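You operate a simulated robot arm through the tools that you are given. There is no shell and no other tool. Be economical: measure what you need, move in short steps, check, and stop when the job is done.

The job below is to be done with a simulated two-armed robot. You get a single attempt, and the scene is never put back.

## Task
Pick up the standing job card with one hand, pass it to the other hand and put it on the upper shelf of the right steel shelving. Set down upright: standing job card.

The check looks at the end state, three seconds after you hand in, the way a careful person would. Anything else that was tipped, shoved, dropped, spilled or broken makes it a failure.

## Robot
Two 7-joint arms with two-finger parallel grippers on one trunk, on a base that drives. Base frame: it is fixed to the floor where the robot stands at the start and does not move with it; the origin is under the middle of the robot, x ahead of it, y to its left, z up. Units: mm, degrees, N and s.
The left shoulder is at the start at [110, 169, 1426], the right one opposite. With the tool pointing down near the work surface each hand reaches from about 420 to 740 mm from the robot's upright axis, wherever it stands, measured 20 degrees to its own side. Places, roughly: upper shelf of the right steel shelving [2700, 2300, 1400]. Payload 1.57 kg a hand.
The tool frame of a hand sits at the grasp point between the pads (the TCP): z along the fingers, y along the line on which they close. The tips reach 30 mm beyond it. The gripper opens to 80 mm. The fingers are 17 mm wide and 12 mm thick; the gripper's body (40 by 82 mm) begins 80 mm behind the TCP.
Orientation is told as [roll, pitch, yaw] about the base's x, y, z axes, in that order, counted from this pose: with the fingers straight down and closing along the base's y, the tool's x points along the base's -x, its y along +y and its z along -z.

## Interface
- The arms move only by the tool play_rows. It takes "left_plan", "right_plan" or both (then of equal length, played together; a hand with none holds still); each is a list of rows, each an object of numbers (a shift or turn left out is 0, a gripper value left out holds the last): "x", "y", "z": the shift along the tool's x, y, z in cm; "rx", "ry", "rz": the turn, a rotation vector about the tool's x, y, z in degrees. In form: [{"x": .., "y": .., "z": .., "rx": .., "ry": .., "rz": ..}, ...]. A call has 1 to 8 rows; each row is the pose to reach, as a shift and turn from the pose commanded when the call began, along the tool's axes at that moment. "left_hand" and "right_hand" are, for a hand that has rows, the gripper command, from -1 (fully open) to 1 (shut), values between in proportion, set as the call begins (left out, the last holds). A row lasts 0.2 s, in which the tool goes at most 50 mm and 8.6 degrees; a call with a longer step from one row to the next is refused whole, and so is a gripper value outside its range. A pose out of reach is approached as far as the arm can. The call stops where the force on the tool passes 40 N (or 10 N more than at its start, if that is more) or the arm is blocked; 0.2 s more then pass. Each finger travels about 72 mm/s and halts on what it meets, pressing with about 20 N; the grip force reading is that of the motor and also rises with nothing between the fingers. The clock runs only during rows and for 0.2 s after the last one: add rows that repeat a pose to give the fingers time. It gives the time, the measured TCP pose, the force on the tool (base axes), the opening and the grip force at its end, in the units of the frame above (readings bear some noise), with the torque about the TCP (base axes, N m) and any sound that the robot's microphone picked up.
- Cameras (640 x 400 px; columns grow to the right, rows downward): "scene" is now at [163.4, -17.6, 1619.2]; the picture's right is [-0.20, -0.98, 0.00], its down [-0.64, 0.13, -0.76] and it looks along [0.74, -0.15, -0.65] (base axes); focal length 256 px, centre (320, 200). "left" rides on the left gripper at [72, 7, -122] in its tool frame; the picture's right is [-0.09, 1.00, 0.00], its down [-0.84, -0.08, -0.54] and it looks along [-0.54, -0.05, 0.84] (tool axes); focal length 238 px, centre (320, 200). "right" rides on the right gripper at [72, -7, -122] in its tool frame; the picture's right is [0.09, 1.00, 0.00], its down [-0.84, 0.08, -0.54] and it looks along [-0.54, 0.05, 0.84] (tool axes); focal length 238 px, centre (320, 200). There is no depth. A picture from a camera that has moved, and an enlarged one, comes with that camera's place and axes in the base frame and with its lens.
- camera(camera): a new picture of that camera. It takes no simulated time.
- lift_body(by): slides the trunk up (or, below 0, down) by that many mm; the arms and the scene camera ride with it, the base frame stays. It gives what a move gives, with no picture.
- steer(legs): drives the robot by 1 to 6 legs, each [ahead, left, turn to the left] in mm, mm and degrees, along the robot's own axes; the way and the turn of a leg run together, so that a leg with both is an arc; at most 1500 mm and 180 degrees a leg. The arms and the cameras ride along, it lands a little off, and it stops where it bumps. It gives what a move gives.
- pan_tilt(pan, tilt): turns the head with the scene camera to pan (to the left, within 86 degrees either way) and tilt (down, from -29 to 69), counted from straight ahead of the robot. It gives what a move gives.
- enlarge(camera, box): a new picture of the part [left, top, right, bottom] of that camera's present view, enlarged. It takes no simulated time.
- finish_job(): hands the job in; it is judged then, once.

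Work in short steps. Places have to be worked out from the pictures, the camera data and where the tool is seen: move nearer, look again, correct. Check each grasp and each placing, and mend what went wrong. You have 120 turns and 100 pictures in all, those below and enlarged ones among them. Open the grippers and draw the arms clear of the work before you hand the job in, unless the task says otherwise; then end with one line.

The tools are called as a command line: name --argument value ..., lists and objects as JSON in quotes. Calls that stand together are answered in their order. play_rows: Moves the arms, as the interface text tells. Its arguments: {"type":"object","properties":{"left_plan":{"type":"array","items":{"type":"object","properties":{"x":{"type":"number"},"y":{"type":"number"},"z":{"type":"number"},"rx":{"type":"number"},"ry":{"type":"number"},"rz":{"type":"number"}}}},"left_hand":{"type":"number"},"right_plan":{"type":"array","items":{"type":"object","properties":{"x":{"type":"number"},"y":{"type":"number"},"z":{"type":"number"},"rx":{"type":"number"},"ry":{"type":"number"},"rz":{"type":"number"}}}},"right_hand":{"type":"number"}},"required":[]} The other tools are called the same way: lift_body (by) slides the trunk up or down; steer (legs) drives the base; pan_tilt (pan, tilt) turns the head that bears the scene camera; camera (camera) takes a picture; enlarge (camera, box) takes an enlarged picture of a part of a camera's view; finish_job () hands the job in.

At the start:

```text
time_s: 0.0
left_tcp_pos: [656.9, 276.1, 1103.7]
left_ee_rot: [0.0, 0.0, 0.0]
left_force: [0.3, 1.2, 0.2]
left_ft_torque: [-0.01, 0.02, 0.0]
left_gripper_width: 79.7
left_grasp_force: 0.1
right_tcp_pos: [627.4, -309.4, 1170.0]
right_ee_rot: [-0.1, -0.2, 0.0]
right_force: [0.1, -0.6, -0.1]
right_ft_torque: [0.0, 0.02, 0.0]
right_gripper_width: 79.9
right_grasp_force: 0.0
trunk travel left (down, up): [-740.0, 150.0]
robot x, y, heading: [-0.6, -1.2, -0.1]
head pan, tilt: [-11.4, 40.9]
```

scene: 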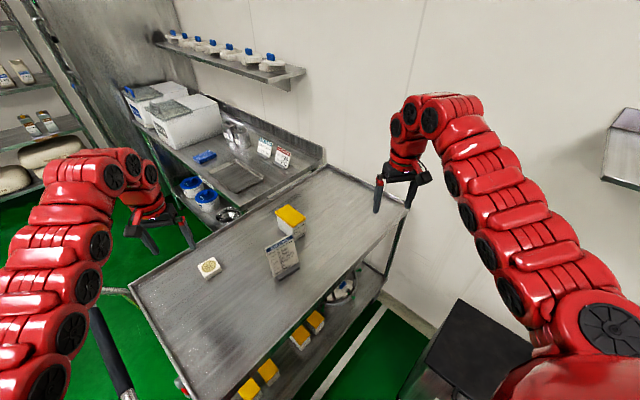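
right: 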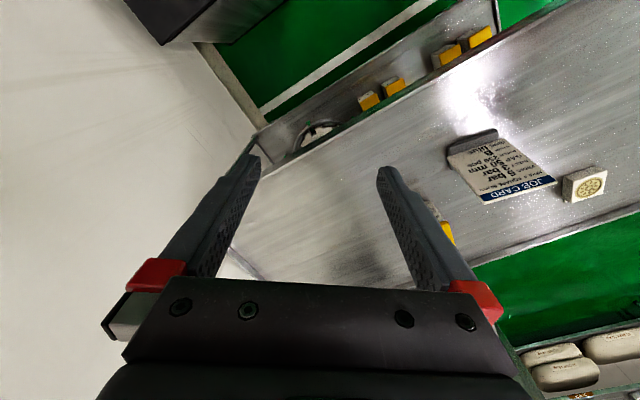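
left: 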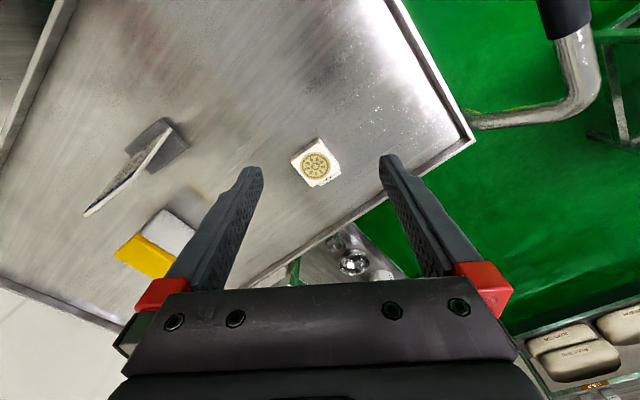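

The job card stands near the table's middle, in a dark foot. I look closer from the scene and right cameras.

enlarge --camera "scene" --box '[180, 180, 340, 300]'

enlarge --camera "right" --box '[420, 100, 620, 225]'

enlarge --camera "left" --box '[60, 90, 260, 290]'

```text
3.33 times, centred on (260, 240) of scene
camera zoom: at [163.4, -17.6, 1619.2], right [-0.2, -0.98, 0.0], down [-0.64, 0.13, -0.76], along [0.74, -0.15, -0.65], focal length 852 px, centre (520, 67)
```

zoom: 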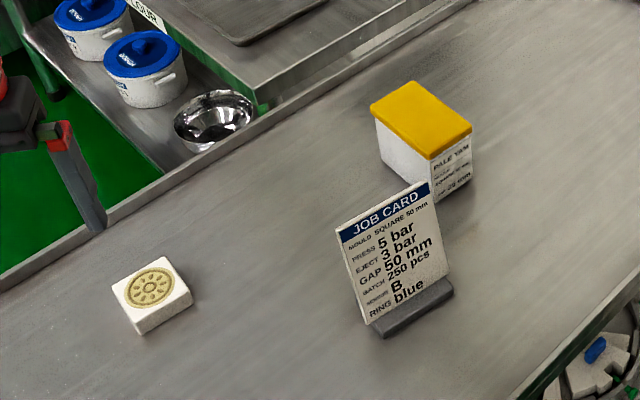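

```text
3.20 times, centred on (520, 162) of right
camera zoom: at [554.4, -316.7, 1290.9], right [-0.09, 1.0, 0.0], down [0.84, 0.08, 0.54], along [0.54, 0.05, -0.84], focal length 763 px, centre (-320, 320)
```

zoom: 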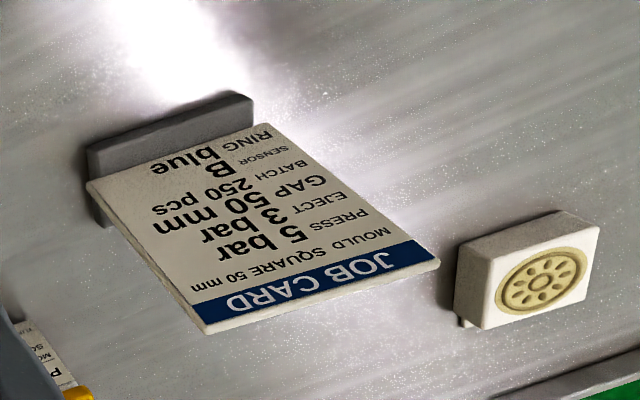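

```text
2.00 times, centred on (160, 190) of left
camera zoom: at [584.9, 281.9, 1226.0], right [0.09, 1.0, 0.0], down [0.84, -0.08, 0.54], along [0.54, -0.05, -0.84], focal length 477 px, centre (640, 220)
```

zoom: 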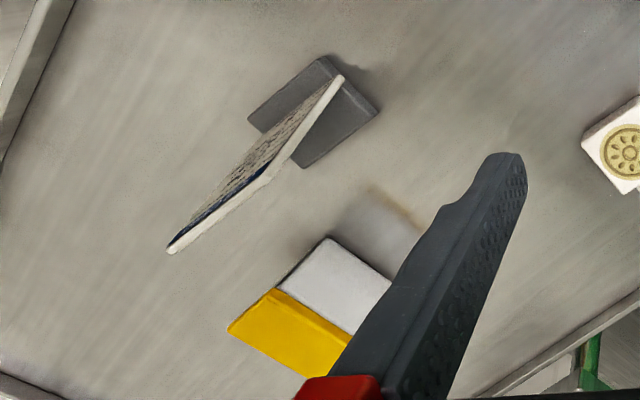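

Triangulated: card top edge runs from about (693,51,977) to (739,-40,977), ~100 wide, leaning back ~13°, foot bottom around z≈840. Now look at the target shelving.

pan_tilt --pan 45 --tilt 5

camera --camera "scene"

```text
time_s: 1.3
left_tcp_pos: [656.3, 275.8, 1103.8]
left_ee_rot: [0.1, 0.0, 0.1]
left_force: [0.2, -0.1, -0.7]
left_ft_torque: [-0.06, 0.02, 0.01]
left_gripper_width: 80.4
left_grasp_force: 0.0
right_tcp_pos: [625.7, -310.1, 1169.3]
right_ee_rot: [0.0, -0.1, 0.0]
right_force: [0.5, 0.1, -0.4]
right_ft_torque: [-0.03, -0.01, 0.01]
right_gripper_width: 79.8
right_grasp_force: 0.1
trunk travel left (down, up): [-740.0, 150.0]
robot x, y, heading: [-0.3, -2.0, -0.0]
head pan, tilt: [45.0, 5.0]
```

```text
93 pictures are left
camera scene: at [145.7, 64.0, 1676.2], right [0.71, -0.71, 0.0], down [-0.06, -0.06, -1.0], along [0.7, 0.7, -0.09], focal length 256 px, centre (320, 200)
```

scene: 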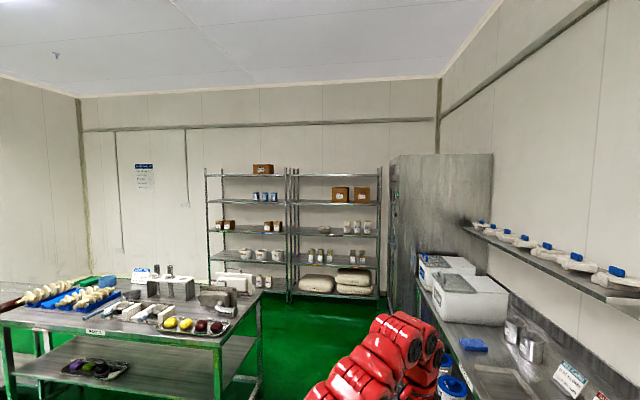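

enlarge --camera "scene" --box '[200, 150, 400, 310]'

```text
2.50 times, centred on (300, 230) of scene
camera zoom: at [145.7, 64.0, 1676.2], right [0.71, -0.71, 0.0], down [-0.06, -0.06, -1.0], along [0.7, 0.7, -0.09], focal length 639 px, centre (370, 125)
```

zoom: 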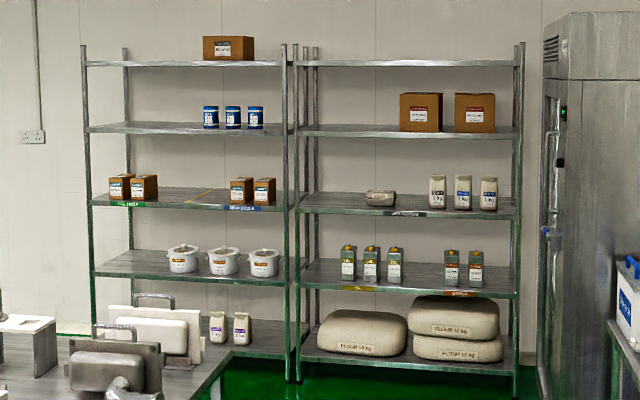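

The "upper shelf" at z≈1400 is the level bearing the two brown boxes. Plan: right hand takes the card by its top edge (yaw −63°, tilt 13°), left hand takes it by its side edge. First I bring the right hand above the card while yawing.

play_rows --right_plan '[{"x": -1.2, "y": 3.9, "z": 0.75, "rz": 7.875}, {"x": -2.4, "y": 7.8, "z": 1.5, "rz": 15.75}, {"x": -3.5, "y": 11.8, "z": 2.25, "rz": 23.625}, {"x": -4.7, "y": 15.7, "z": 3, "rz": 31.5}, {"x": -5.8, "y": 19.6, "z": 3.75, "rz": 39.375}, {"x": -7, "y": 23.6, "z": 4.5, "rz": 47.25}, {"x": -8.2, "y": 27.5, "z": 5.25, "rz": 55.125}, {"x": -9.3, "y": 31.5, "z": 6, "rz": 63}]' --right_hand -1

camera --camera "right"

camera --camera "left"

```text
time_s: 3.1
left_tcp_pos: [655.9, 275.3, 1104.6]
left_ee_rot: [0.0, -0.1, 0.0]
left_force: [0.4, 1.4, 0.2]
left_ft_torque: [0.0, -0.04, 0.03]
left_gripper_width: 80.1
left_grasp_force: 0.0
right_tcp_pos: [694.6, 9.8, 1106.6]
right_ee_rot: [0.0, 0.1, -63.3]
right_force: [-0.2, 1.5, -0.2]
right_ft_torque: [-0.02, 0.0, -0.01]
right_gripper_width: 79.9
right_grasp_force: 0.1
right hand out of reach, approached as far as the arm can: row 8
trunk travel left (down, up): [-740.0, 150.0]
robot x, y, heading: [-0.8, -1.3, -0.1]
head pan, tilt: [45.0, 5.0]
```

```text
91 pictures are left
camera right: at [655.8, 68.9, 1227.3], right [0.85, 0.53, 0.0], down [0.45, -0.71, 0.54], along [0.29, -0.46, -0.84], focal length 238 px, centre (320, 200)
```

right: 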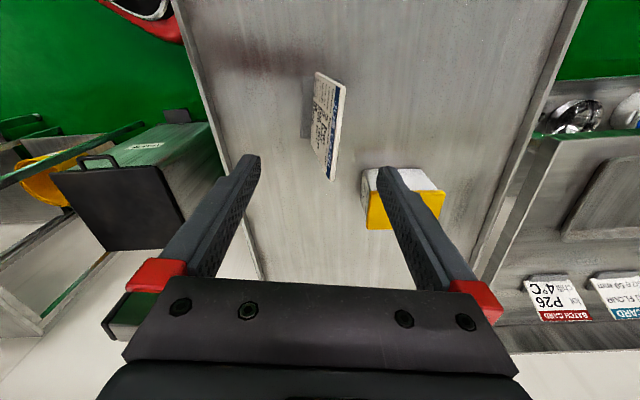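

```text
90 pictures are left
camera left: at [584.4, 282.0, 1226.2], right [0.09, 1.0, 0.0], down [0.84, -0.08, 0.54], along [0.54, -0.05, -0.84], focal length 238 px, centre (320, 200)
```

left: 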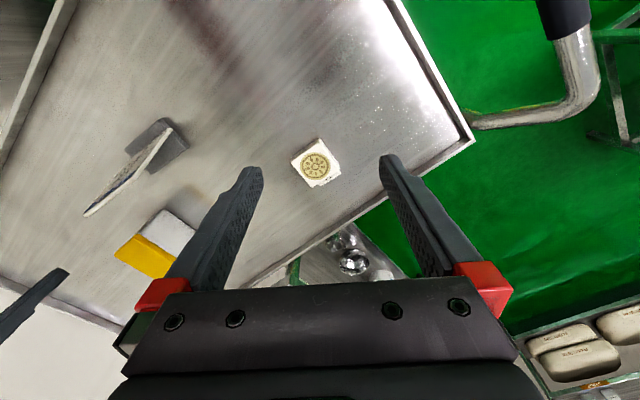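

Card position is confirmed ((740,-36) and (693,55) at z 977), but the arm is at its reach limit. I look down to see room for driving closer.

pan_tilt --pan 0 --tilt 69

camera --camera "scene"

```text
time_s: 4.4
left_tcp_pos: [656.0, 275.3, 1103.0]
left_ee_rot: [0.0, 0.1, 0.0]
left_force: [0.3, 0.4, -0.2]
left_ft_torque: [0.01, 0.01, 0.0]
left_gripper_width: 80.2
left_grasp_force: 0.1
right_tcp_pos: [695.7, 8.4, 1106.8]
right_ee_rot: [-0.1, 0.0, -63.0]
right_force: [-0.2, 0.2, -0.1]
right_ft_torque: [0.01, 0.02, 0.03]
right_gripper_width: 80.3
right_grasp_force: 0.0
trunk travel left (down, up): [-740.0, 150.0]
robot x, y, heading: [-4.6, -1.0, 0.2]
head pan, tilt: [0.0, 68.8]
```

```text
89 pictures are left
camera scene: at [136.7, -0.8, 1584.4], right [0.0, -1.0, 0.0], down [-0.93, 0.0, -0.36], along [0.36, 0.0, -0.93], focal length 256 px, centre (320, 200)
```

scene: 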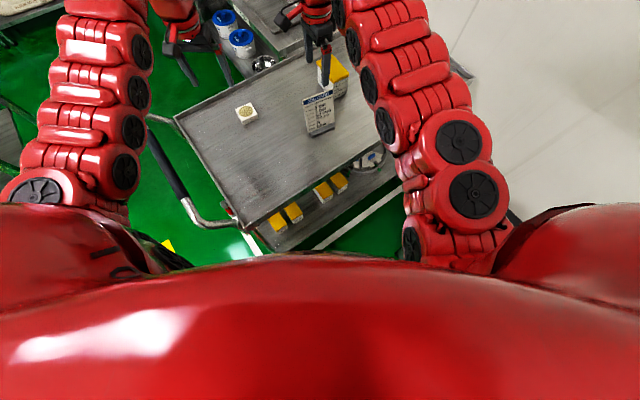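

enlarge --camera "scene" --box '[160, 60, 420, 270]'

```text
1.90 times, centred on (290, 165) of scene
camera zoom: at [136.7, -0.8, 1584.4], right [0.0, -1.0, 0.0], down [-0.93, 0.0, -0.36], along [0.36, 0.0, -0.93], focal length 487 px, centre (377, 267)
```

zoom: 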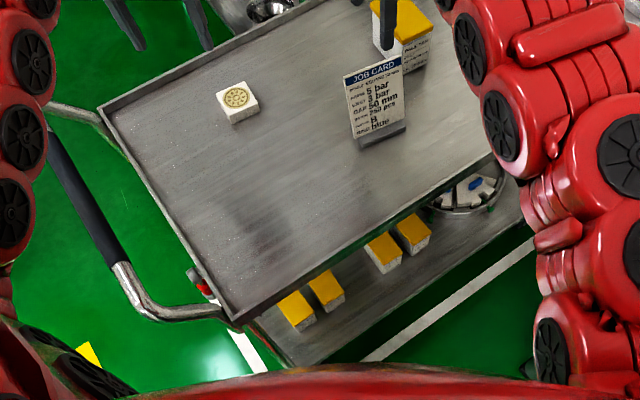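

The cart corner is ~400 mm from the robot's axis, so instead of driving in I turn the robot left 25°, which brings the right shoulder nearer the card.

steer --legs '[[0, 0, 25]]'

camera --camera "scene"

```text
time_s: 6.1
left_tcp_pos: [482.3, 523.7, 1103.6]
left_ee_rot: [-0.1, 0.0, 24.7]
left_force: [-0.3, 0.1, 0.3]
left_ft_torque: [-0.01, -0.02, -0.01]
left_gripper_width: 80.1
left_grasp_force: 0.1
right_tcp_pos: [629.1, 297.0, 1107.0]
right_ee_rot: [0.0, 0.1, -38.5]
right_force: [0.4, -0.2, -0.6]
right_ft_torque: [0.0, 0.0, -0.03]
right_gripper_width: 80.0
right_grasp_force: 0.0
trunk travel left (down, up): [-740.0, 150.0]
robot x, y, heading: [0.7, 0.3, 24.7]
head pan, tilt: [0.0, 68.8]
```

```text
87 pictures are left
camera scene: at [124.2, 55.8, 1584.3], right [0.42, -0.91, 0.0], down [-0.85, -0.39, -0.36], along [0.33, 0.15, -0.93], focal length 256 px, centre (320, 200)
```

scene: 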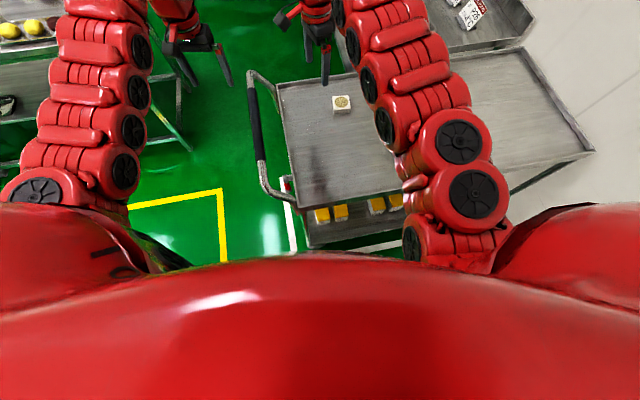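

No contact. Next I bring the right hand back above the card with yaw −63.

play_rows --right_plan '[{"x": -3.5, "y": -2.4, "rz": 3.5}, {"x": -7, "y": -4.8, "rz": 7}, {"x": -10.5, "y": -7.2, "rz": 10.5}, {"x": -14, "y": -9.7, "rz": 14}, {"x": -17.5, "y": -12.1, "rz": 17.5}, {"x": -21, "y": -14.5, "rz": 21}, {"x": -24.5, "y": -16.9, "rz": 24.5}]'

```text
time_s: 7.7
left_tcp_pos: [483.1, 522.1, 1103.0]
left_ee_rot: [0.1, 0.0, 24.6]
left_force: [0.2, 0.1, 0.5]
left_ft_torque: [0.02, 0.0, 0.0]
left_gripper_width: 80.0
left_grasp_force: 0.1
right_tcp_pos: [715.3, 10.9, 1103.4]
right_ee_rot: [0.1, 0.1, -63.1]
right_force: [0.0, -0.2, 1.0]
right_ft_torque: [0.0, 0.01, -0.01]
right_gripper_width: 80.1
right_grasp_force: 0.1
trunk travel left (down, up): [-740.0, 150.0]
robot x, y, heading: [-1.6, -0.6, 24.9]
head pan, tilt: [0.0, 68.8]
```

In reach. Next: tilt 13.3° to match the card's lean and settle above its top edge.

play_rows --right_plan '[{"x": -0.25, "y": 1, "z": 1.4, "rx": 6.65}, {"x": -0.5, "y": 2.0, "z": 2.8, "rx": 13.3}, {"x": -0.5, "y": 2.0, "z": 2.8, "rx": 13.3}]'

camera --camera "right"

```text
time_s: 8.5
left_tcp_pos: [481.7, 521.3, 1105.0]
left_ee_rot: [0.0, -0.1, 24.6]
left_force: [0.3, 0.0, -0.1]
left_ft_torque: [0.03, 0.01, -0.04]
left_gripper_width: 79.9
left_grasp_force: 0.1
right_tcp_pos: [728.6, 16.7, 1085.4]
right_ee_rot: [-9.9, 0.0, -63.0]
right_force: [0.2, 0.6, 0.3]
right_ft_torque: [0.01, -0.02, 0.05]
right_gripper_width: 80.2
right_grasp_force: 0.0
right hand out of reach, approached as far as the arm can: row 2, 3
trunk travel left (down, up): [-740.0, 150.0]
robot x, y, heading: [-1.7, 5.0, 24.3]
head pan, tilt: [0.0, 68.8]
```

```text
86 pictures are left
camera right: at [708.2, 85.6, 1204.7], right [0.83, 0.53, -0.17], down [0.53, -0.67, 0.52], along [0.16, -0.52, -0.84], focal length 238 px, centre (320, 200)
```

right: 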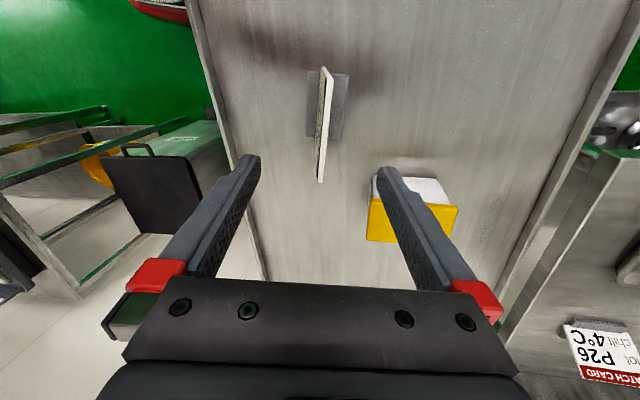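

Slightly beyond reach with the shoulder this high; lowering the trunk 70 mm brings shoulder nearer wrist level (tips stay above the card).

lift_body --by -70

```text
time_s: 9.5
left_tcp_pos: [481.8, 522.3, 1034.1]
left_ee_rot: [0.0, 0.0, 24.6]
left_force: [-0.4, 0.0, 0.8]
left_ft_torque: [0.0, 0.01, -0.02]
left_gripper_width: 80.0
left_grasp_force: 0.1
right_tcp_pos: [729.6, 16.7, 1014.3]
right_ee_rot: [-9.9, 0.0, -63.0]
right_force: [-0.1, 0.3, -1.0]
right_ft_torque: [-0.01, -0.03, 0.0]
right_gripper_width: 80.3
right_grasp_force: 0.1
trunk travel left (down, up): [-670.0, 220.0]
robot x, y, heading: [-3.9, 8.7, 24.3]
head pan, tilt: [0.0, 68.8]
```

enlarge --camera "right" --box '[220, 20, 420, 220]'

```text
2.00 times, centred on (320, 120) of right
camera zoom: at [709.1, 87.1, 1134.3], right [0.83, 0.53, -0.17], down [0.53, -0.67, 0.52], along [0.16, -0.52, -0.84], focal length 477 px, centre (320, 360)
```

zoom: 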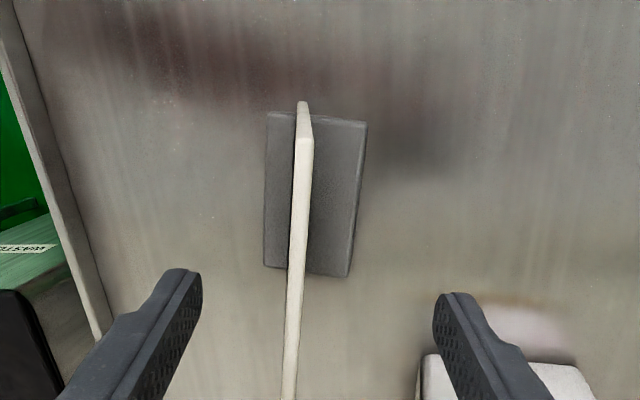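

The lean check suggests ~2.5° more tilt and about −10 mm along tool y. I do a small correcting step and read the result.

play_rows --right_plan '[{"y": -0.5, "z": 0.5, "rx": 1.4}, {"x": -0.2, "y": -1.0, "z": 1, "rx": 2.8}, {"x": -0.2, "y": -1.0, "z": 1, "rx": 2.8}]'

```text
time_s: 10.3
left_tcp_pos: [483.2, 523.0, 1033.5]
left_ee_rot: [0.1, 0.0, 24.7]
left_force: [-0.8, 0.1, -0.7]
left_ft_torque: [0.0, -0.01, 0.01]
left_gripper_width: 80.2
left_grasp_force: 0.0
right_tcp_pos: [719.5, 9.9, 1006.0]
right_ee_rot: [-12.8, 0.1, -63.0]
right_force: [0.2, 0.2, -0.6]
right_ft_torque: [-0.01, 0.02, -0.03]
right_gripper_width: 79.7
right_grasp_force: 0.0
trunk travel left (down, up): [-670.0, 220.0]
robot x, y, heading: [-1.0, -1.0, 24.6]
head pan, tilt: [0.0, 68.8]
```

Tilt now 12.8°, well aligned. Descend 45 mm along the tool axis.

play_rows --right_plan '[{"y": 0.1, "z": 1.5}, {"y": 0.2, "z": 3.0}, {"y": 0.2, "z": 4.5}, {"y": 0.2, "z": 4.5}]'

camera --camera "right"

```text
time_s: 11.3
left_tcp_pos: [483.4, 522.8, 1034.7]
left_ee_rot: [-0.1, 0.1, 24.7]
left_force: [-1.0, 0.0, 0.5]
left_ft_torque: [-0.01, 0.0, 0.0]
left_gripper_width: 80.1
left_grasp_force: 0.0
right_tcp_pos: [713.5, 7.5, 962.0]
right_ee_rot: [-12.7, 0.1, -63.0]
right_force: [0.1, 0.4, 0.2]
right_ft_torque: [0.0, 0.02, 0.01]
right_gripper_width: 80.0
right_grasp_force: 0.1
trunk travel left (down, up): [-670.0, 220.0]
robot x, y, heading: [0.1, 2.0, 24.4]
head pan, tilt: [0.0, 68.8]
```

```text
84 pictures are left
camera right: at [697.9, 78.8, 1081.8], right [0.82, 0.52, -0.22], down [0.55, -0.66, 0.51], along [0.12, -0.54, -0.83], focal length 238 px, centre (320, 200)
```

right: 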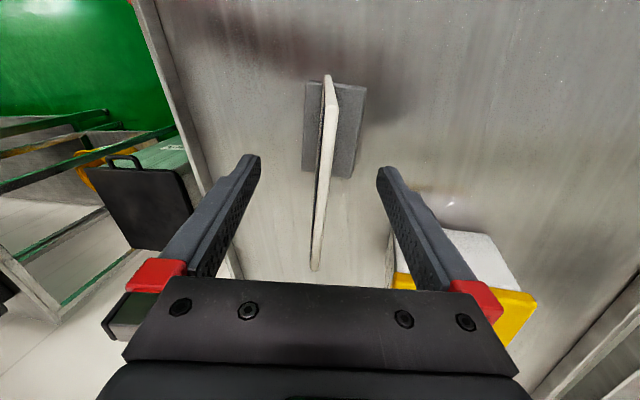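

Card is centred between the pads and aligned. Close the right hand.

play_rows --right_plan '[{}, {}, {}, {}, {}]' --right_hand 1

camera --camera "right"

```text
time_s: 12.5
left_tcp_pos: [482.2, 522.8, 1034.2]
left_ee_rot: [0.0, 0.0, 24.6]
left_force: [-0.3, -0.3, 1.1]
left_ft_torque: [0.01, 0.01, 0.03]
left_gripper_width: 79.9
left_grasp_force: 0.1
right_tcp_pos: [713.3, 5.6, 963.1]
right_ee_rot: [-12.8, 0.1, -63.0]
right_force: [2.3, 0.7, 2.1]
right_ft_torque: [0.11, -0.32, -0.01]
right_gripper_width: 6.1
right_grasp_force: 20.3
trunk travel left (down, up): [-670.0, 220.0]
robot x, y, heading: [1.0, 1.7, 24.5]
head pan, tilt: [0.0, 68.8]
```

```text
83 pictures are left
camera right: at [698.0, 79.0, 1081.8], right [0.82, 0.52, -0.22], down [0.55, -0.66, 0.51], along [0.12, -0.54, -0.83], focal length 238 px, centre (320, 200)
```

right: 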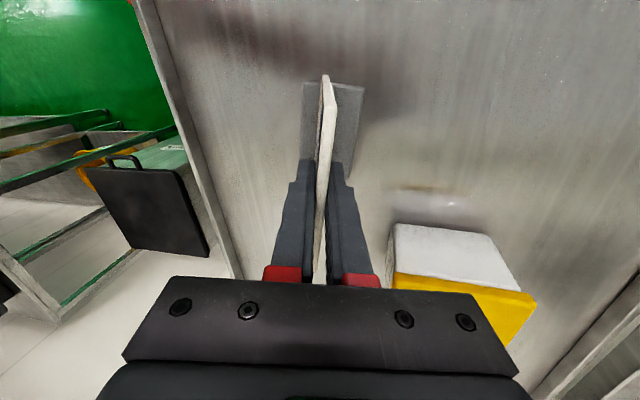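

Gripped at 6 mm. Lift straight up with the trunk.

lift_body --by 180

camera --camera "right"

camera --camera "left"

```text
time_s: 14.5
left_tcp_pos: [482.8, 522.9, 1213.5]
left_ee_rot: [0.0, 0.0, 24.6]
left_force: [-0.4, 0.4, 0.0]
left_ft_torque: [0.0, -0.03, 0.01]
left_gripper_width: 80.0
left_grasp_force: 0.0
right_tcp_pos: [713.1, 5.6, 1142.3]
right_ee_rot: [-12.6, 0.0, -63.1]
right_force: [-0.1, 0.2, -0.6]
right_ft_torque: [-0.01, 0.01, 0.03]
right_gripper_width: 0.0
right_grasp_force: 19.8
trunk travel left (down, up): [-850.0, 40.0]
robot x, y, heading: [0.5, -0.9, 24.8]
head pan, tilt: [0.0, 68.8]
```

```text
82 pictures are left
camera right: at [698.1, 79.0, 1261.5], right [0.82, 0.52, -0.22], down [0.55, -0.66, 0.51], along [0.12, -0.54, -0.83], focal length 238 px, centre (320, 200)
```

right: 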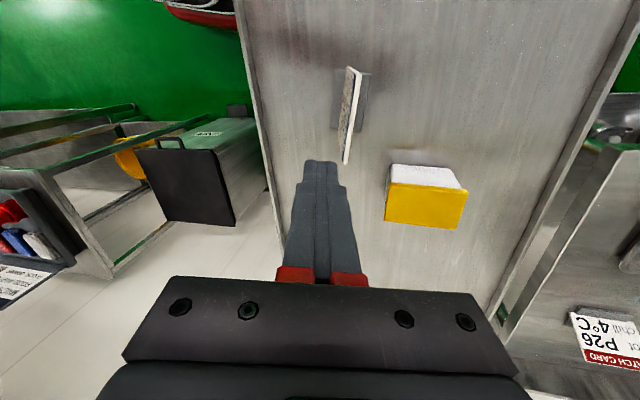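

```text
81 pictures are left
camera left: at [415.1, 499.2, 1335.9], right [-0.33, 0.94, 0.0], down [0.79, 0.28, 0.54], along [0.51, 0.18, -0.84], focal length 238 px, centre (320, 200)
```

left: 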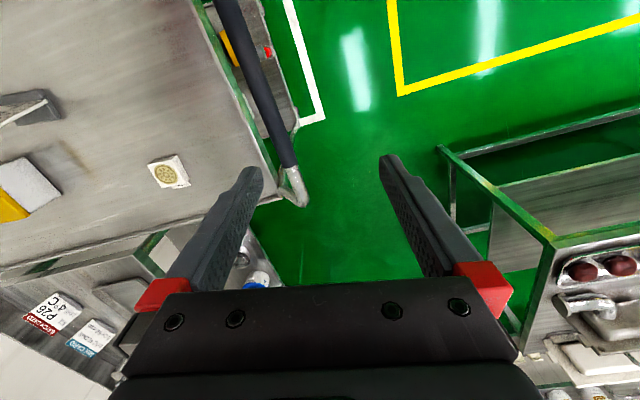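

The card slipped out and still stands on the cart. I look closely at how it stands now.

enlarge --camera "right" --box '[290, 40, 410, 180]'

pan_tilt --pan -25 --tilt 50

camera --camera "scene"

```text
2.86 times, centred on (350, 110) of right
camera zoom: at [698.1, 79.0, 1261.5], right [0.82, 0.52, -0.22], down [0.55, -0.66, 0.51], along [0.12, -0.54, -0.83], focal length 681 px, centre (234, 457)
```

zoom: 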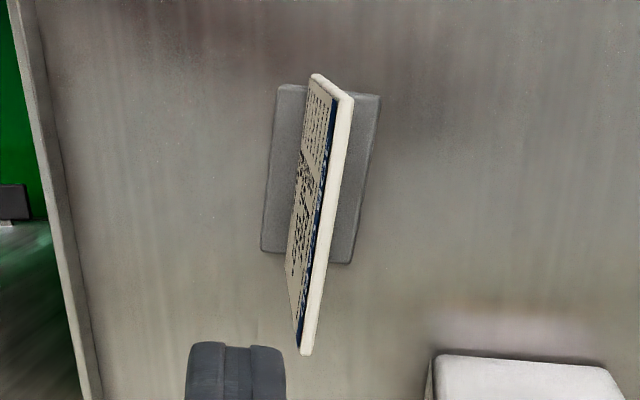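

```text
time_s: 15.4
left_tcp_pos: [481.2, 522.0, 1215.1]
left_ee_rot: [0.0, 0.0, 24.6]
left_force: [0.6, 0.4, 0.2]
left_ft_torque: [0.02, 0.0, -0.02]
left_gripper_width: 80.0
left_grasp_force: 0.1
right_tcp_pos: [713.2, 5.6, 1142.7]
right_ee_rot: [-12.7, 0.0, -63.0]
right_force: [0.1, 0.4, -0.2]
right_ft_torque: [0.01, 0.0, -0.02]
right_gripper_width: 0.2
right_grasp_force: 20.6
trunk travel left (down, up): [-850.0, 40.0]
robot x, y, heading: [0.9, 0.1, 24.9]
head pan, tilt: [-25.0, 50.0]
```

```text
79 pictures are left
camera scene: at [150.3, 31.9, 1716.3], right [-0.01, -1.0, 0.0], down [-0.77, 0.01, -0.64], along [0.64, 0.0, -0.77], focal length 256 px, centre (320, 200)
```

scene: 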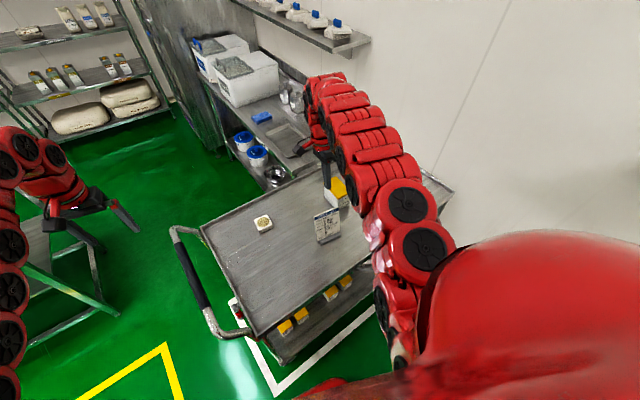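

The card is still standing properly, shifted only ~4 mm. I reopen, lower the trunk, and will grip ~40 mm deep and lift slowly while reading the force.

lift_body --by -100

play_rows --right_plan '[{"y": 0.6}, {"y": 1.3}, {"y": 1.3}, {"y": 1.3}, {"y": 1.3}]' --right_hand -1

camera --camera "right"

```text
time_s: 16.8
left_tcp_pos: [481.8, 523.8, 1114.2]
left_ee_rot: [-0.1, 0.0, 24.7]
left_force: [-0.3, 0.1, 0.1]
left_ft_torque: [0.01, 0.0, 0.03]
left_gripper_width: 79.9
left_grasp_force: 0.1
right_tcp_pos: [712.4, 6.3, 1042.6]
right_ee_rot: [-12.7, 0.0, -63.0]
right_force: [-0.2, 0.3, -0.1]
right_ft_torque: [0.04, 0.0, 0.02]
right_gripper_width: 0.0
right_grasp_force: 20.3
trunk travel left (down, up): [-750.0, 140.0]
robot x, y, heading: [0.8, 1.3, 24.6]
head pan, tilt: [-25.0, 50.0]
```

```text
time_s: 18.0
left_tcp_pos: [483.1, 522.2, 1114.6]
left_ee_rot: [0.1, 0.1, 24.5]
left_force: [-0.1, -0.5, 0.2]
left_ft_torque: [0.0, 0.02, 0.01]
left_gripper_width: 80.0
left_grasp_force: 0.0
right_tcp_pos: [723.7, 10.0, 1039.2]
right_ee_rot: [-12.6, 0.0, -63.0]
right_force: [-0.1, -0.1, -0.2]
right_ft_torque: [0.01, 0.01, -0.02]
right_gripper_width: 80.1
right_grasp_force: 0.0
trunk travel left (down, up): [-750.0, 140.0]
robot x, y, heading: [0.0, 1.1, 24.7]
head pan, tilt: [-25.0, 50.0]
```

```text
78 pictures are left
camera right: at [707.6, 82.8, 1158.2], right [0.82, 0.52, -0.22], down [0.55, -0.66, 0.51], along [0.12, -0.54, -0.83], focal length 238 px, centre (320, 200)
```

right: 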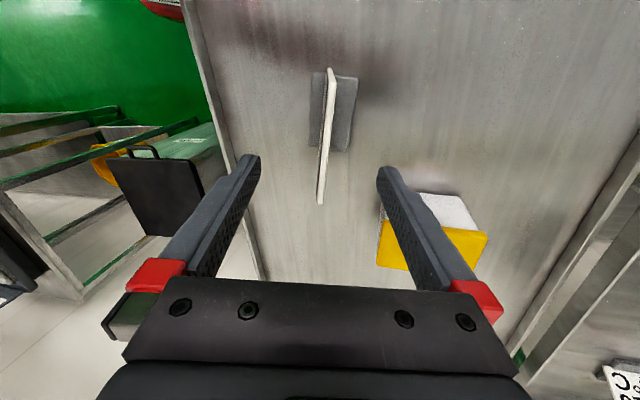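

Aligned. Descend 10 cm along the card plane (checking stop forces).

play_rows --right_plan '[{"x": 0.2, "y": 0.1, "z": 2.6}, {"x": 0.3, "y": 0.2, "z": 5.2}, {"x": 0.3, "y": 0.2, "z": 7.8}, {"x": 0.3, "y": 0.2, "z": 10.2}, {"x": 0.3, "y": 0.2, "z": 10.2}]'

camera --camera "right"

```text
time_s: 19.2
left_tcp_pos: [482.6, 522.8, 1114.3]
left_ee_rot: [0.0, -0.1, 24.6]
left_force: [0.6, -0.3, 0.1]
left_ft_torque: [0.03, 0.02, 0.01]
left_gripper_width: 80.2
left_grasp_force: 0.1
right_tcp_pos: [706.6, 5.8, 939.1]
right_ee_rot: [-12.7, -0.1, -62.9]
right_force: [-0.6, -0.5, -0.4]
right_ft_torque: [-0.01, -0.02, 0.0]
right_gripper_width: 80.1
right_grasp_force: 0.1
trunk travel left (down, up): [-750.0, 140.0]
robot x, y, heading: [-1.2, -1.9, 24.7]
head pan, tilt: [-25.0, 50.0]
```

```text
77 pictures are left
camera right: at [690.4, 77.4, 1057.7], right [0.82, 0.52, -0.22], down [0.55, -0.66, 0.51], along [0.12, -0.54, -0.83], focal length 238 px, centre (320, 200)
```

right: 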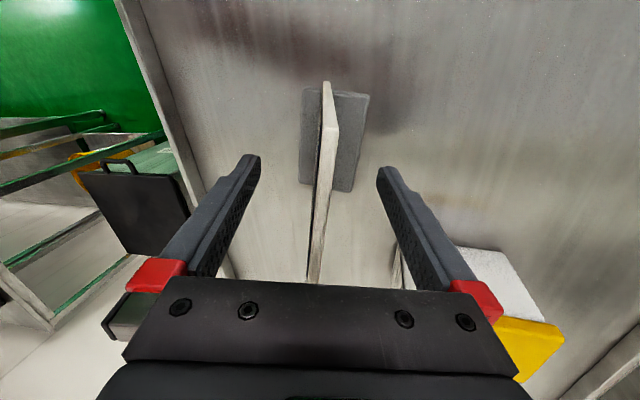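

Deep enough. Close, wait, then test.

play_rows --right_plan '[{}, {}, {}, {}, {}, {}, {}, {}]' --right_hand 1

camera --camera "right"

```text
time_s: 21.0
left_tcp_pos: [482.2, 524.6, 1112.7]
left_ee_rot: [-0.1, 0.0, 24.6]
left_force: [0.5, 0.0, 0.5]
left_ft_torque: [0.02, 0.0, -0.01]
left_gripper_width: 80.2
left_grasp_force: 0.1
right_tcp_pos: [705.4, 4.9, 938.3]
right_ee_rot: [-12.7, -0.1, -63.0]
right_force: [1.4, 1.4, 3.5]
right_ft_torque: [0.21, -0.28, 0.01]
right_gripper_width: 5.9
right_grasp_force: 19.4
trunk travel left (down, up): [-750.0, 140.0]
robot x, y, heading: [1.0, 1.9, 24.5]
head pan, tilt: [-25.0, 50.0]
```

```text
76 pictures are left
camera right: at [690.6, 77.3, 1057.7], right [0.82, 0.52, -0.22], down [0.55, -0.66, 0.51], along [0.12, -0.54, -0.83], focal length 238 px, centre (320, 200)
```

right: 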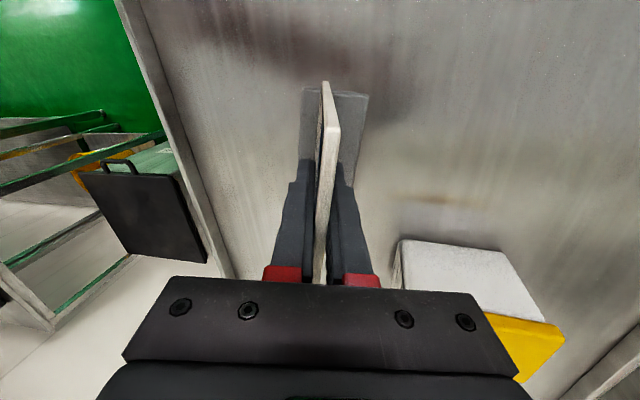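

Test lift: 2 cm straight up in small rows.

play_rows --right_plan '[{"y": -0.05, "z": -0.25}, {"y": -0.11, "z": -0.5}, {"y": -0.17, "z": -0.75}, {"y": -0.22, "z": -1.0}, {"y": -0.28, "z": -1.25}, {"y": -0.33, "z": -1.5}, {"y": -0.39, "z": -1.75}, {"y": -0.44, "z": -1.95}]'

camera --camera "right"

enlarge --camera "scene" --box '[240, 140, 400, 260]'

```text
time_s: 22.8
left_tcp_pos: [482.9, 523.0, 1113.5]
left_ee_rot: [0.0, 0.1, 24.6]
left_force: [-0.6, -0.1, -0.4]
left_ft_torque: [0.02, -0.01, -0.01]
left_gripper_width: 80.0
left_grasp_force: 0.1
right_tcp_pos: [704.5, 6.9, 959.3]
right_ee_rot: [-12.7, 0.1, -63.0]
right_force: [0.0, -0.6, -3.1]
right_ft_torque: [0.09, -0.01, 0.0]
right_gripper_width: 5.9
right_grasp_force: 19.8
trunk travel left (down, up): [-750.0, 140.0]
robot x, y, heading: [-0.1, -1.2, 24.5]
head pan, tilt: [-25.0, 50.0]
```

```text
75 pictures are left
camera right: at [689.7, 78.6, 1078.5], right [0.82, 0.52, -0.22], down [0.55, -0.66, 0.51], along [0.12, -0.54, -0.83], focal length 238 px, centre (320, 200)
```

right: 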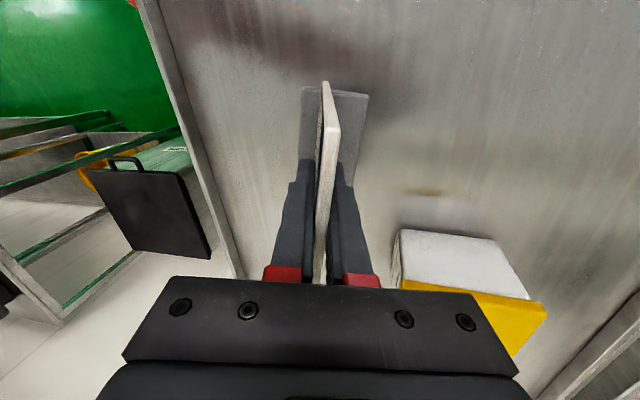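

```text
3.33 times, centred on (320, 200) of scene
camera zoom: at [150.9, 32.0, 1616.2], right [-0.01, -1.0, 0.0], down [-0.77, 0.01, -0.64], along [0.64, -0.01, -0.77], focal length 852 px, centre (320, 200)
```

zoom: 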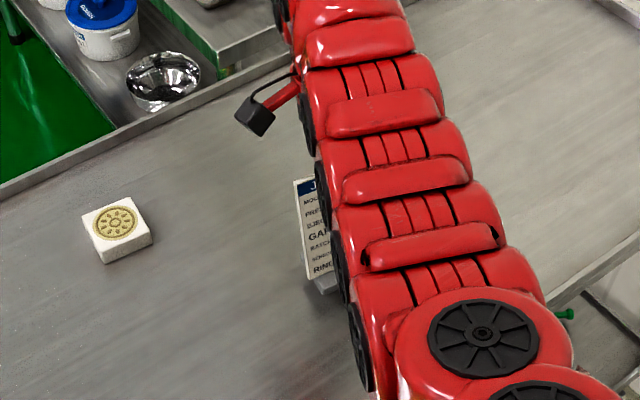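

Lifted with 3.1 N weight, no slip visible. Continue raising slowly with the arm.

play_rows --right_plan '[{"y": -0.22, "z": -1.0}, {"y": -0.5, "z": -2.2}, {"y": -0.77, "z": -3.4}, {"y": -1.05, "z": -4.6}, {"y": -1.32, "z": -5.8}, {"y": -1.6, "z": -7.0}, {"y": -1.87, "z": -8.2}, {"y": -2.1, "z": -9.2}]'

camera --camera "right"

```text
time_s: 24.6
left_tcp_pos: [482.5, 522.1, 1113.3]
left_ee_rot: [0.0, 0.0, 24.6]
left_force: [-0.2, -0.3, -0.1]
left_ft_torque: [0.01, 0.0, 0.02]
left_gripper_width: 80.3
left_grasp_force: 0.0
right_tcp_pos: [706.2, 5.7, 1053.3]
right_ee_rot: [-12.8, 0.1, -63.0]
right_force: [0.3, 0.3, -3.9]
right_ft_torque: [-0.04, -0.01, 0.0]
right_gripper_width: 6.0
right_grasp_force: 20.3
trunk travel left (down, up): [-750.0, 140.0]
robot x, y, heading: [1.1, -0.1, 24.7]
head pan, tilt: [-25.0, 50.0]
```

```text
73 pictures are left
camera right: at [690.7, 78.0, 1173.4], right [0.82, 0.52, -0.22], down [0.55, -0.66, 0.51], along [0.12, -0.54, -0.83], focal length 238 px, centre (320, 200)
```

right: 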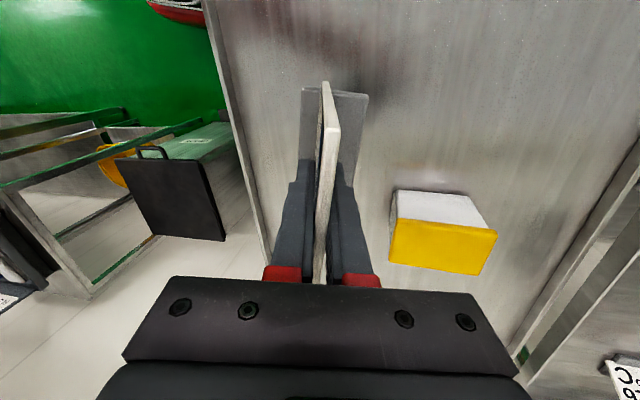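

Steady grip. Carry the card towards the front of the robot, gently, in two calls.

play_rows --right_plan '[{"x": 1, "y": -0.3, "z": -0.1}, {"x": 2.7, "y": -0.9, "z": -0.25}, {"x": 4.7, "y": -1.5, "z": -0.4}, {"x": 7, "y": -2.2, "z": -0.6}, {"x": 9.4, "y": -3, "z": -0.85}, {"x": 11.8, "y": -3.8, "z": -1.1}, {"x": 14, "y": -4.5, "z": -1.3}, {"x": 15.6, "y": -5, "z": -1.4}]'

play_rows --right_plan '[{"x": 1, "y": -0.3, "z": -0.1}, {"x": 2.7, "y": -0.9, "z": -0.25}, {"x": 4.7, "y": -1.5, "z": -0.4}, {"x": 7, "y": -2.2, "z": -0.6}, {"x": 9.4, "y": -3, "z": -0.85}, {"x": 11.8, "y": -3.8, "z": -1.1}, {"x": 14, "y": -4.5, "z": -1.3}, {"x": 15.6, "y": -5, "z": -1.4}]'

camera --camera "right"

```text
time_s: 26.4
left_tcp_pos: [481.9, 522.6, 1113.4]
left_ee_rot: [0.0, 0.0, 24.7]
left_force: [0.1, -0.3, -0.4]
left_ft_torque: [0.01, -0.01, -0.02]
left_gripper_width: 80.1
left_grasp_force: 0.1
right_tcp_pos: [593.6, 122.7, 1079.9]
right_ee_rot: [-12.7, 0.0, -62.9]
right_force: [-0.5, 0.0, -3.3]
right_ft_torque: [-0.02, -0.01, 0.02]
right_gripper_width: 5.8
right_grasp_force: 20.2
trunk travel left (down, up): [-750.0, 140.0]
robot x, y, heading: [-2.8, 0.7, 24.3]
head pan, tilt: [-25.0, 50.0]
```

```text
time_s: 28.2
left_tcp_pos: [481.8, 524.4, 1112.5]
left_ee_rot: [-0.1, 0.0, 24.6]
left_force: [-0.2, 0.3, 0.2]
left_ft_torque: [-0.03, -0.01, 0.02]
left_gripper_width: 79.8
left_grasp_force: 0.1
right_tcp_pos: [515.8, 221.5, 1099.1]
right_ee_rot: [-12.9, -0.1, -63.0]
right_force: [0.1, 0.2, -4.2]
right_ft_torque: [-0.01, -0.05, 0.0]
right_gripper_width: 6.0
right_grasp_force: 20.4
right hand out of reach, approached as far as the arm can: row 2, 3, 4, 5, 6, 7, 8
trunk travel left (down, up): [-750.0, 140.0]
robot x, y, heading: [1.6, -1.3, 24.7]
head pan, tilt: [-25.0, 50.0]
```

```text
72 pictures are left
camera right: at [500.1, 295.6, 1218.7], right [0.82, 0.52, -0.22], down [0.56, -0.65, 0.51], along [0.12, -0.55, -0.83], focal length 238 px, centre (320, 200)
```

right: 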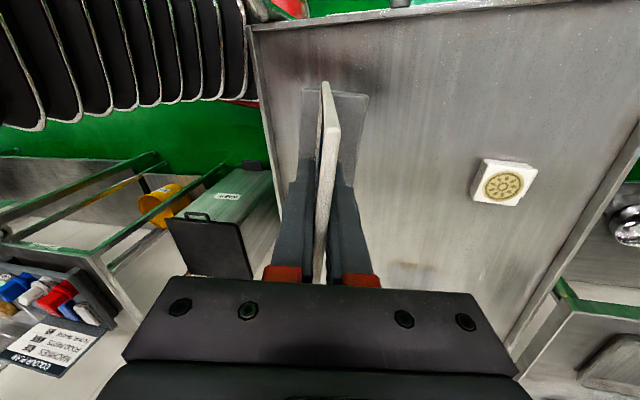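

Now at a good handover place. I remove the tilt so the card hangs vertical.

play_rows --right_plan '[{"rx": -3}, {"rx": -7}, {"rx": -10.5}, {"rx": -12.8}, {"rx": -12.8}]'

play_rows --right_plan '[{"rz": -4}, {"rz": -10}, {"rz": -17}, {"rz": -24}, {"rz": -31}, {"rz": -37}, {"rz": -42}, {"rz": -43}]'

pan_tilt --pan 5 --tilt 40

camera --camera "scene"

```text
time_s: 29.2
left_tcp_pos: [485.6, 523.2, 1112.5]
left_ee_rot: [0.0, 0.1, 24.6]
left_force: [0.2, 0.5, 0.2]
left_ft_torque: [-0.02, -0.01, -0.04]
left_gripper_width: 79.9
left_grasp_force: 0.1
right_tcp_pos: [535.8, 237.0, 1062.4]
right_ee_rot: [-9.0, -0.1, -62.7]
right_force: [-0.1, -1.1, -3.2]
right_ft_torque: [0.01, 0.0, 0.0]
right_gripper_width: 5.9
right_grasp_force: 20.0
right hand out of reach, approached as far as the arm can: row 1, 2, 3, 4, 5
trunk travel left (down, up): [-750.0, 140.0]
robot x, y, heading: [-2.5, -0.8, 24.6]
head pan, tilt: [-25.0, 50.0]
stopped in row 5 (right hand): the force on the tool passed its limit at 48 N (the readings are from after the stop); the commanded pose is now the measured one
```

```text
time_s: 31.0
left_tcp_pos: [483.2, 522.1, 1114.3]
left_ee_rot: [0.0, 0.0, 24.6]
left_force: [0.2, 0.3, 0.6]
left_ft_torque: [0.01, 0.02, -0.01]
left_gripper_width: 80.2
left_grasp_force: 0.0
right_tcp_pos: [536.9, 236.5, 1062.4]
right_ee_rot: [-6.6, 6.1, -19.9]
right_force: [0.3, -0.2, -3.8]
right_ft_torque: [-0.02, 0.0, -0.02]
right_gripper_width: 5.9
right_grasp_force: 20.5
trunk travel left (down, up): [-750.0, 140.0]
robot x, y, heading: [1.0, 1.8, 24.4]
head pan, tilt: [-25.0, 50.0]
```

```text
time_s: 31.9
left_tcp_pos: [483.7, 522.6, 1113.3]
left_ee_rot: [0.0, 0.0, 24.5]
left_force: [-0.7, -0.4, 0.5]
left_ft_torque: [0.01, -0.02, 0.02]
left_gripper_width: 79.7
left_grasp_force: 0.1
right_tcp_pos: [533.8, 235.3, 1062.0]
right_ee_rot: [-6.6, 6.2, -20.0]
right_force: [0.1, 0.2, -2.8]
right_ft_torque: [-0.01, -0.03, -0.02]
right_gripper_width: 6.1
right_grasp_force: 20.6
trunk travel left (down, up): [-750.0, 140.0]
robot x, y, heading: [0.1, -1.6, 24.2]
head pan, tilt: [5.0, 40.0]
```

```text
71 pictures are left
camera scene: at [147.9, 74.5, 1630.4], right [0.49, -0.87, 0.0], down [-0.56, -0.32, -0.77], along [0.67, 0.38, -0.64], focal length 256 px, centre (320, 200)
```

scene: 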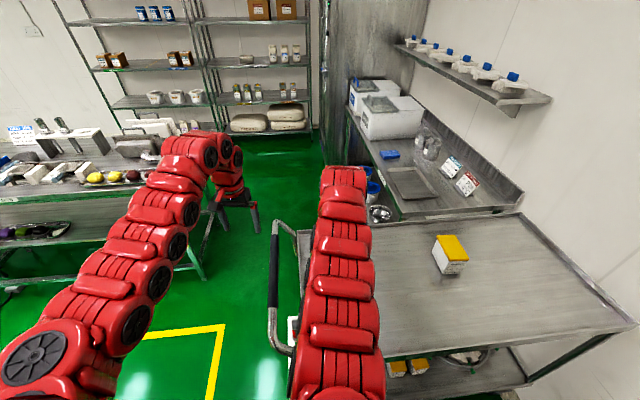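

The card's still held, though the un-tilt stopped partway (9° remain). Try removing the remaining tilt in this easier wrist yaw.

play_rows --right_plan '[{"rx": -2}, {"rx": -4.5}, {"rx": -7}, {"rx": -9}, {"rx": -9}]'

camera --camera "right"

camera --camera "left"

```text
time_s: 33.1
left_tcp_pos: [484.4, 523.7, 1113.0]
left_ee_rot: [0.0, 0.0, 24.4]
left_force: [0.6, 0.0, 0.1]
left_ft_torque: [0.0, 0.03, 0.0]
left_gripper_width: 80.0
left_grasp_force: 0.1
right_tcp_pos: [534.8, 235.6, 1063.4]
right_ee_rot: [-6.6, 6.2, -20.0]
right_force: [0.2, -0.4, -4.1]
right_ft_torque: [0.01, 0.0, -0.01]
right_gripper_width: 5.9
right_grasp_force: 20.3
right hand out of reach, approached as far as the arm can: row 2, 3, 4, 5
trunk travel left (down, up): [-750.0, 140.0]
robot x, y, heading: [1.0, -0.3, 24.7]
head pan, tilt: [5.0, 40.0]
```

```text
70 pictures are left
camera right: at [481.5, 263.2, 1190.0], right [0.24, 0.96, -0.1], down [0.88, -0.17, 0.44], along [0.4, -0.2, -0.89], focal length 238 px, centre (320, 200)
```

right: 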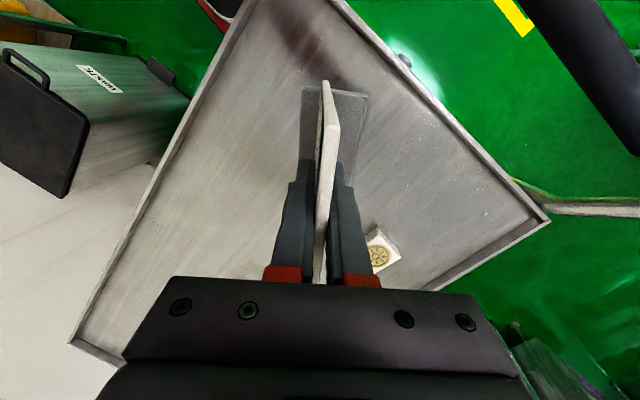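

```text
69 pictures are left
camera left: at [415.7, 498.9, 1236.0], right [-0.33, 0.94, 0.0], down [0.79, 0.28, 0.54], along [0.51, 0.18, -0.84], focal length 238 px, centre (320, 200)
```

left: 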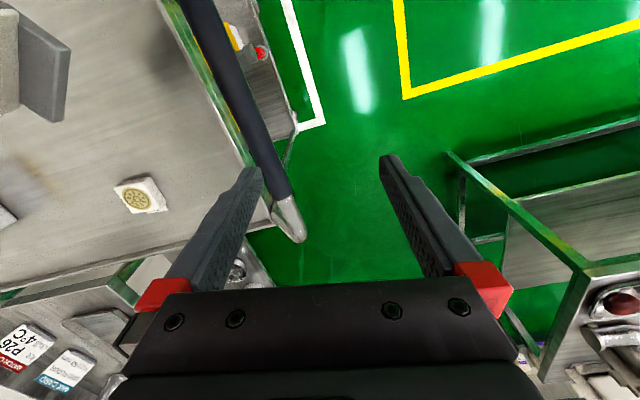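

The arm seems folded too close. I move the right hand 80 mm farther forward of the robot, then retry levelling.

play_rows --right_plan '[{"x": -0.8, "y": 0.8, "z": -0.5}, {"x": -2.2, "y": 2.1, "z": -1.3}, {"x": -3.8, "y": 3.6, "z": -2.2}, {"x": -5, "y": 4.8, "z": -2.9}, {"x": -5.5, "y": 5.3, "z": -3.2}]'

play_rows --right_plan '[{"rx": -2}, {"rx": -4.5}, {"rx": -7}, {"rx": -8}, {"rx": -8}]'

```text
time_s: 34.3
left_tcp_pos: [483.4, 522.9, 1113.4]
left_ee_rot: [0.0, -0.1, 24.5]
left_force: [0.7, 0.4, -0.8]
left_ft_torque: [0.01, -0.02, -0.01]
left_gripper_width: 79.9
left_grasp_force: 0.0
right_tcp_pos: [608.1, 269.2, 1082.2]
right_ee_rot: [-6.7, 6.3, -20.0]
right_force: [-0.6, -0.4, -3.1]
right_ft_torque: [0.0, 0.01, 0.0]
right_gripper_width: 5.8
right_grasp_force: 19.9
trunk travel left (down, up): [-750.0, 140.0]
robot x, y, heading: [1.2, 2.4, 24.6]
head pan, tilt: [5.0, 40.0]
```

```text
time_s: 35.5
left_tcp_pos: [484.2, 522.5, 1113.6]
left_ee_rot: [0.0, 0.0, 24.4]
left_force: [0.0, 0.5, -0.1]
left_ft_torque: [-0.03, 0.0, 0.0]
left_gripper_width: 80.0
left_grasp_force: 0.1
right_tcp_pos: [607.9, 270.4, 1081.6]
right_ee_rot: [1.4, 6.1, -20.0]
right_force: [-0.3, -0.2, -3.4]
right_ft_torque: [-0.03, -0.02, -0.01]
right_gripper_width: 6.0
right_grasp_force: 20.3
trunk travel left (down, up): [-750.0, 140.0]
robot x, y, heading: [4.5, -1.7, 24.7]
head pan, tilt: [5.0, 40.0]
```

That works away from the limit. Null the remaining roll/pitch.

play_rows --right_plan '[{"rx": 0.7, "ry": -2.5}, {"rx": 1.4, "ry": -5}, {"rx": 1.4, "ry": -6.1}, {"rx": 1.4, "ry": -6.1}]'

camera --camera "right"

```text
time_s: 36.5
left_tcp_pos: [482.4, 522.4, 1114.1]
left_ee_rot: [0.1, 0.0, 24.5]
left_force: [-0.2, -1.0, 0.0]
left_ft_torque: [0.02, -0.01, -0.01]
left_gripper_width: 79.9
left_grasp_force: 0.1
right_tcp_pos: [606.0, 268.9, 1082.5]
right_ee_rot: [-0.1, 0.1, -20.2]
right_force: [-0.4, 0.1, -3.3]
right_ft_torque: [-0.03, 0.01, 0.01]
right_gripper_width: 5.9
right_grasp_force: 19.5
trunk travel left (down, up): [-750.0, 140.0]
robot x, y, heading: [-3.1, -2.2, 24.2]
head pan, tilt: [5.0, 40.0]
```

```text
68 pictures are left
camera right: at [536.1, 287.4, 1202.7], right [0.26, 0.97, 0.0], down [0.81, -0.21, 0.54], along [0.52, -0.14, -0.84], focal length 238 px, centre (320, 200)
```

right: 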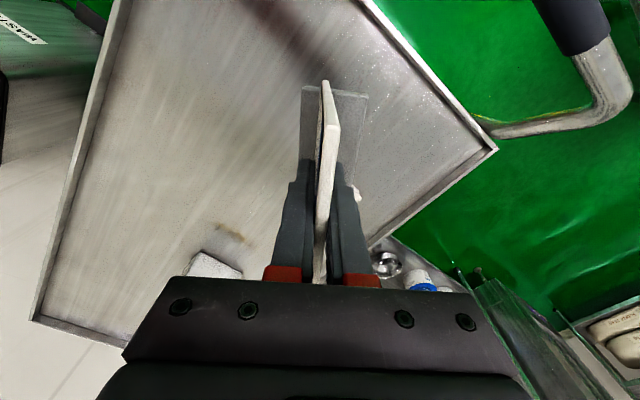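

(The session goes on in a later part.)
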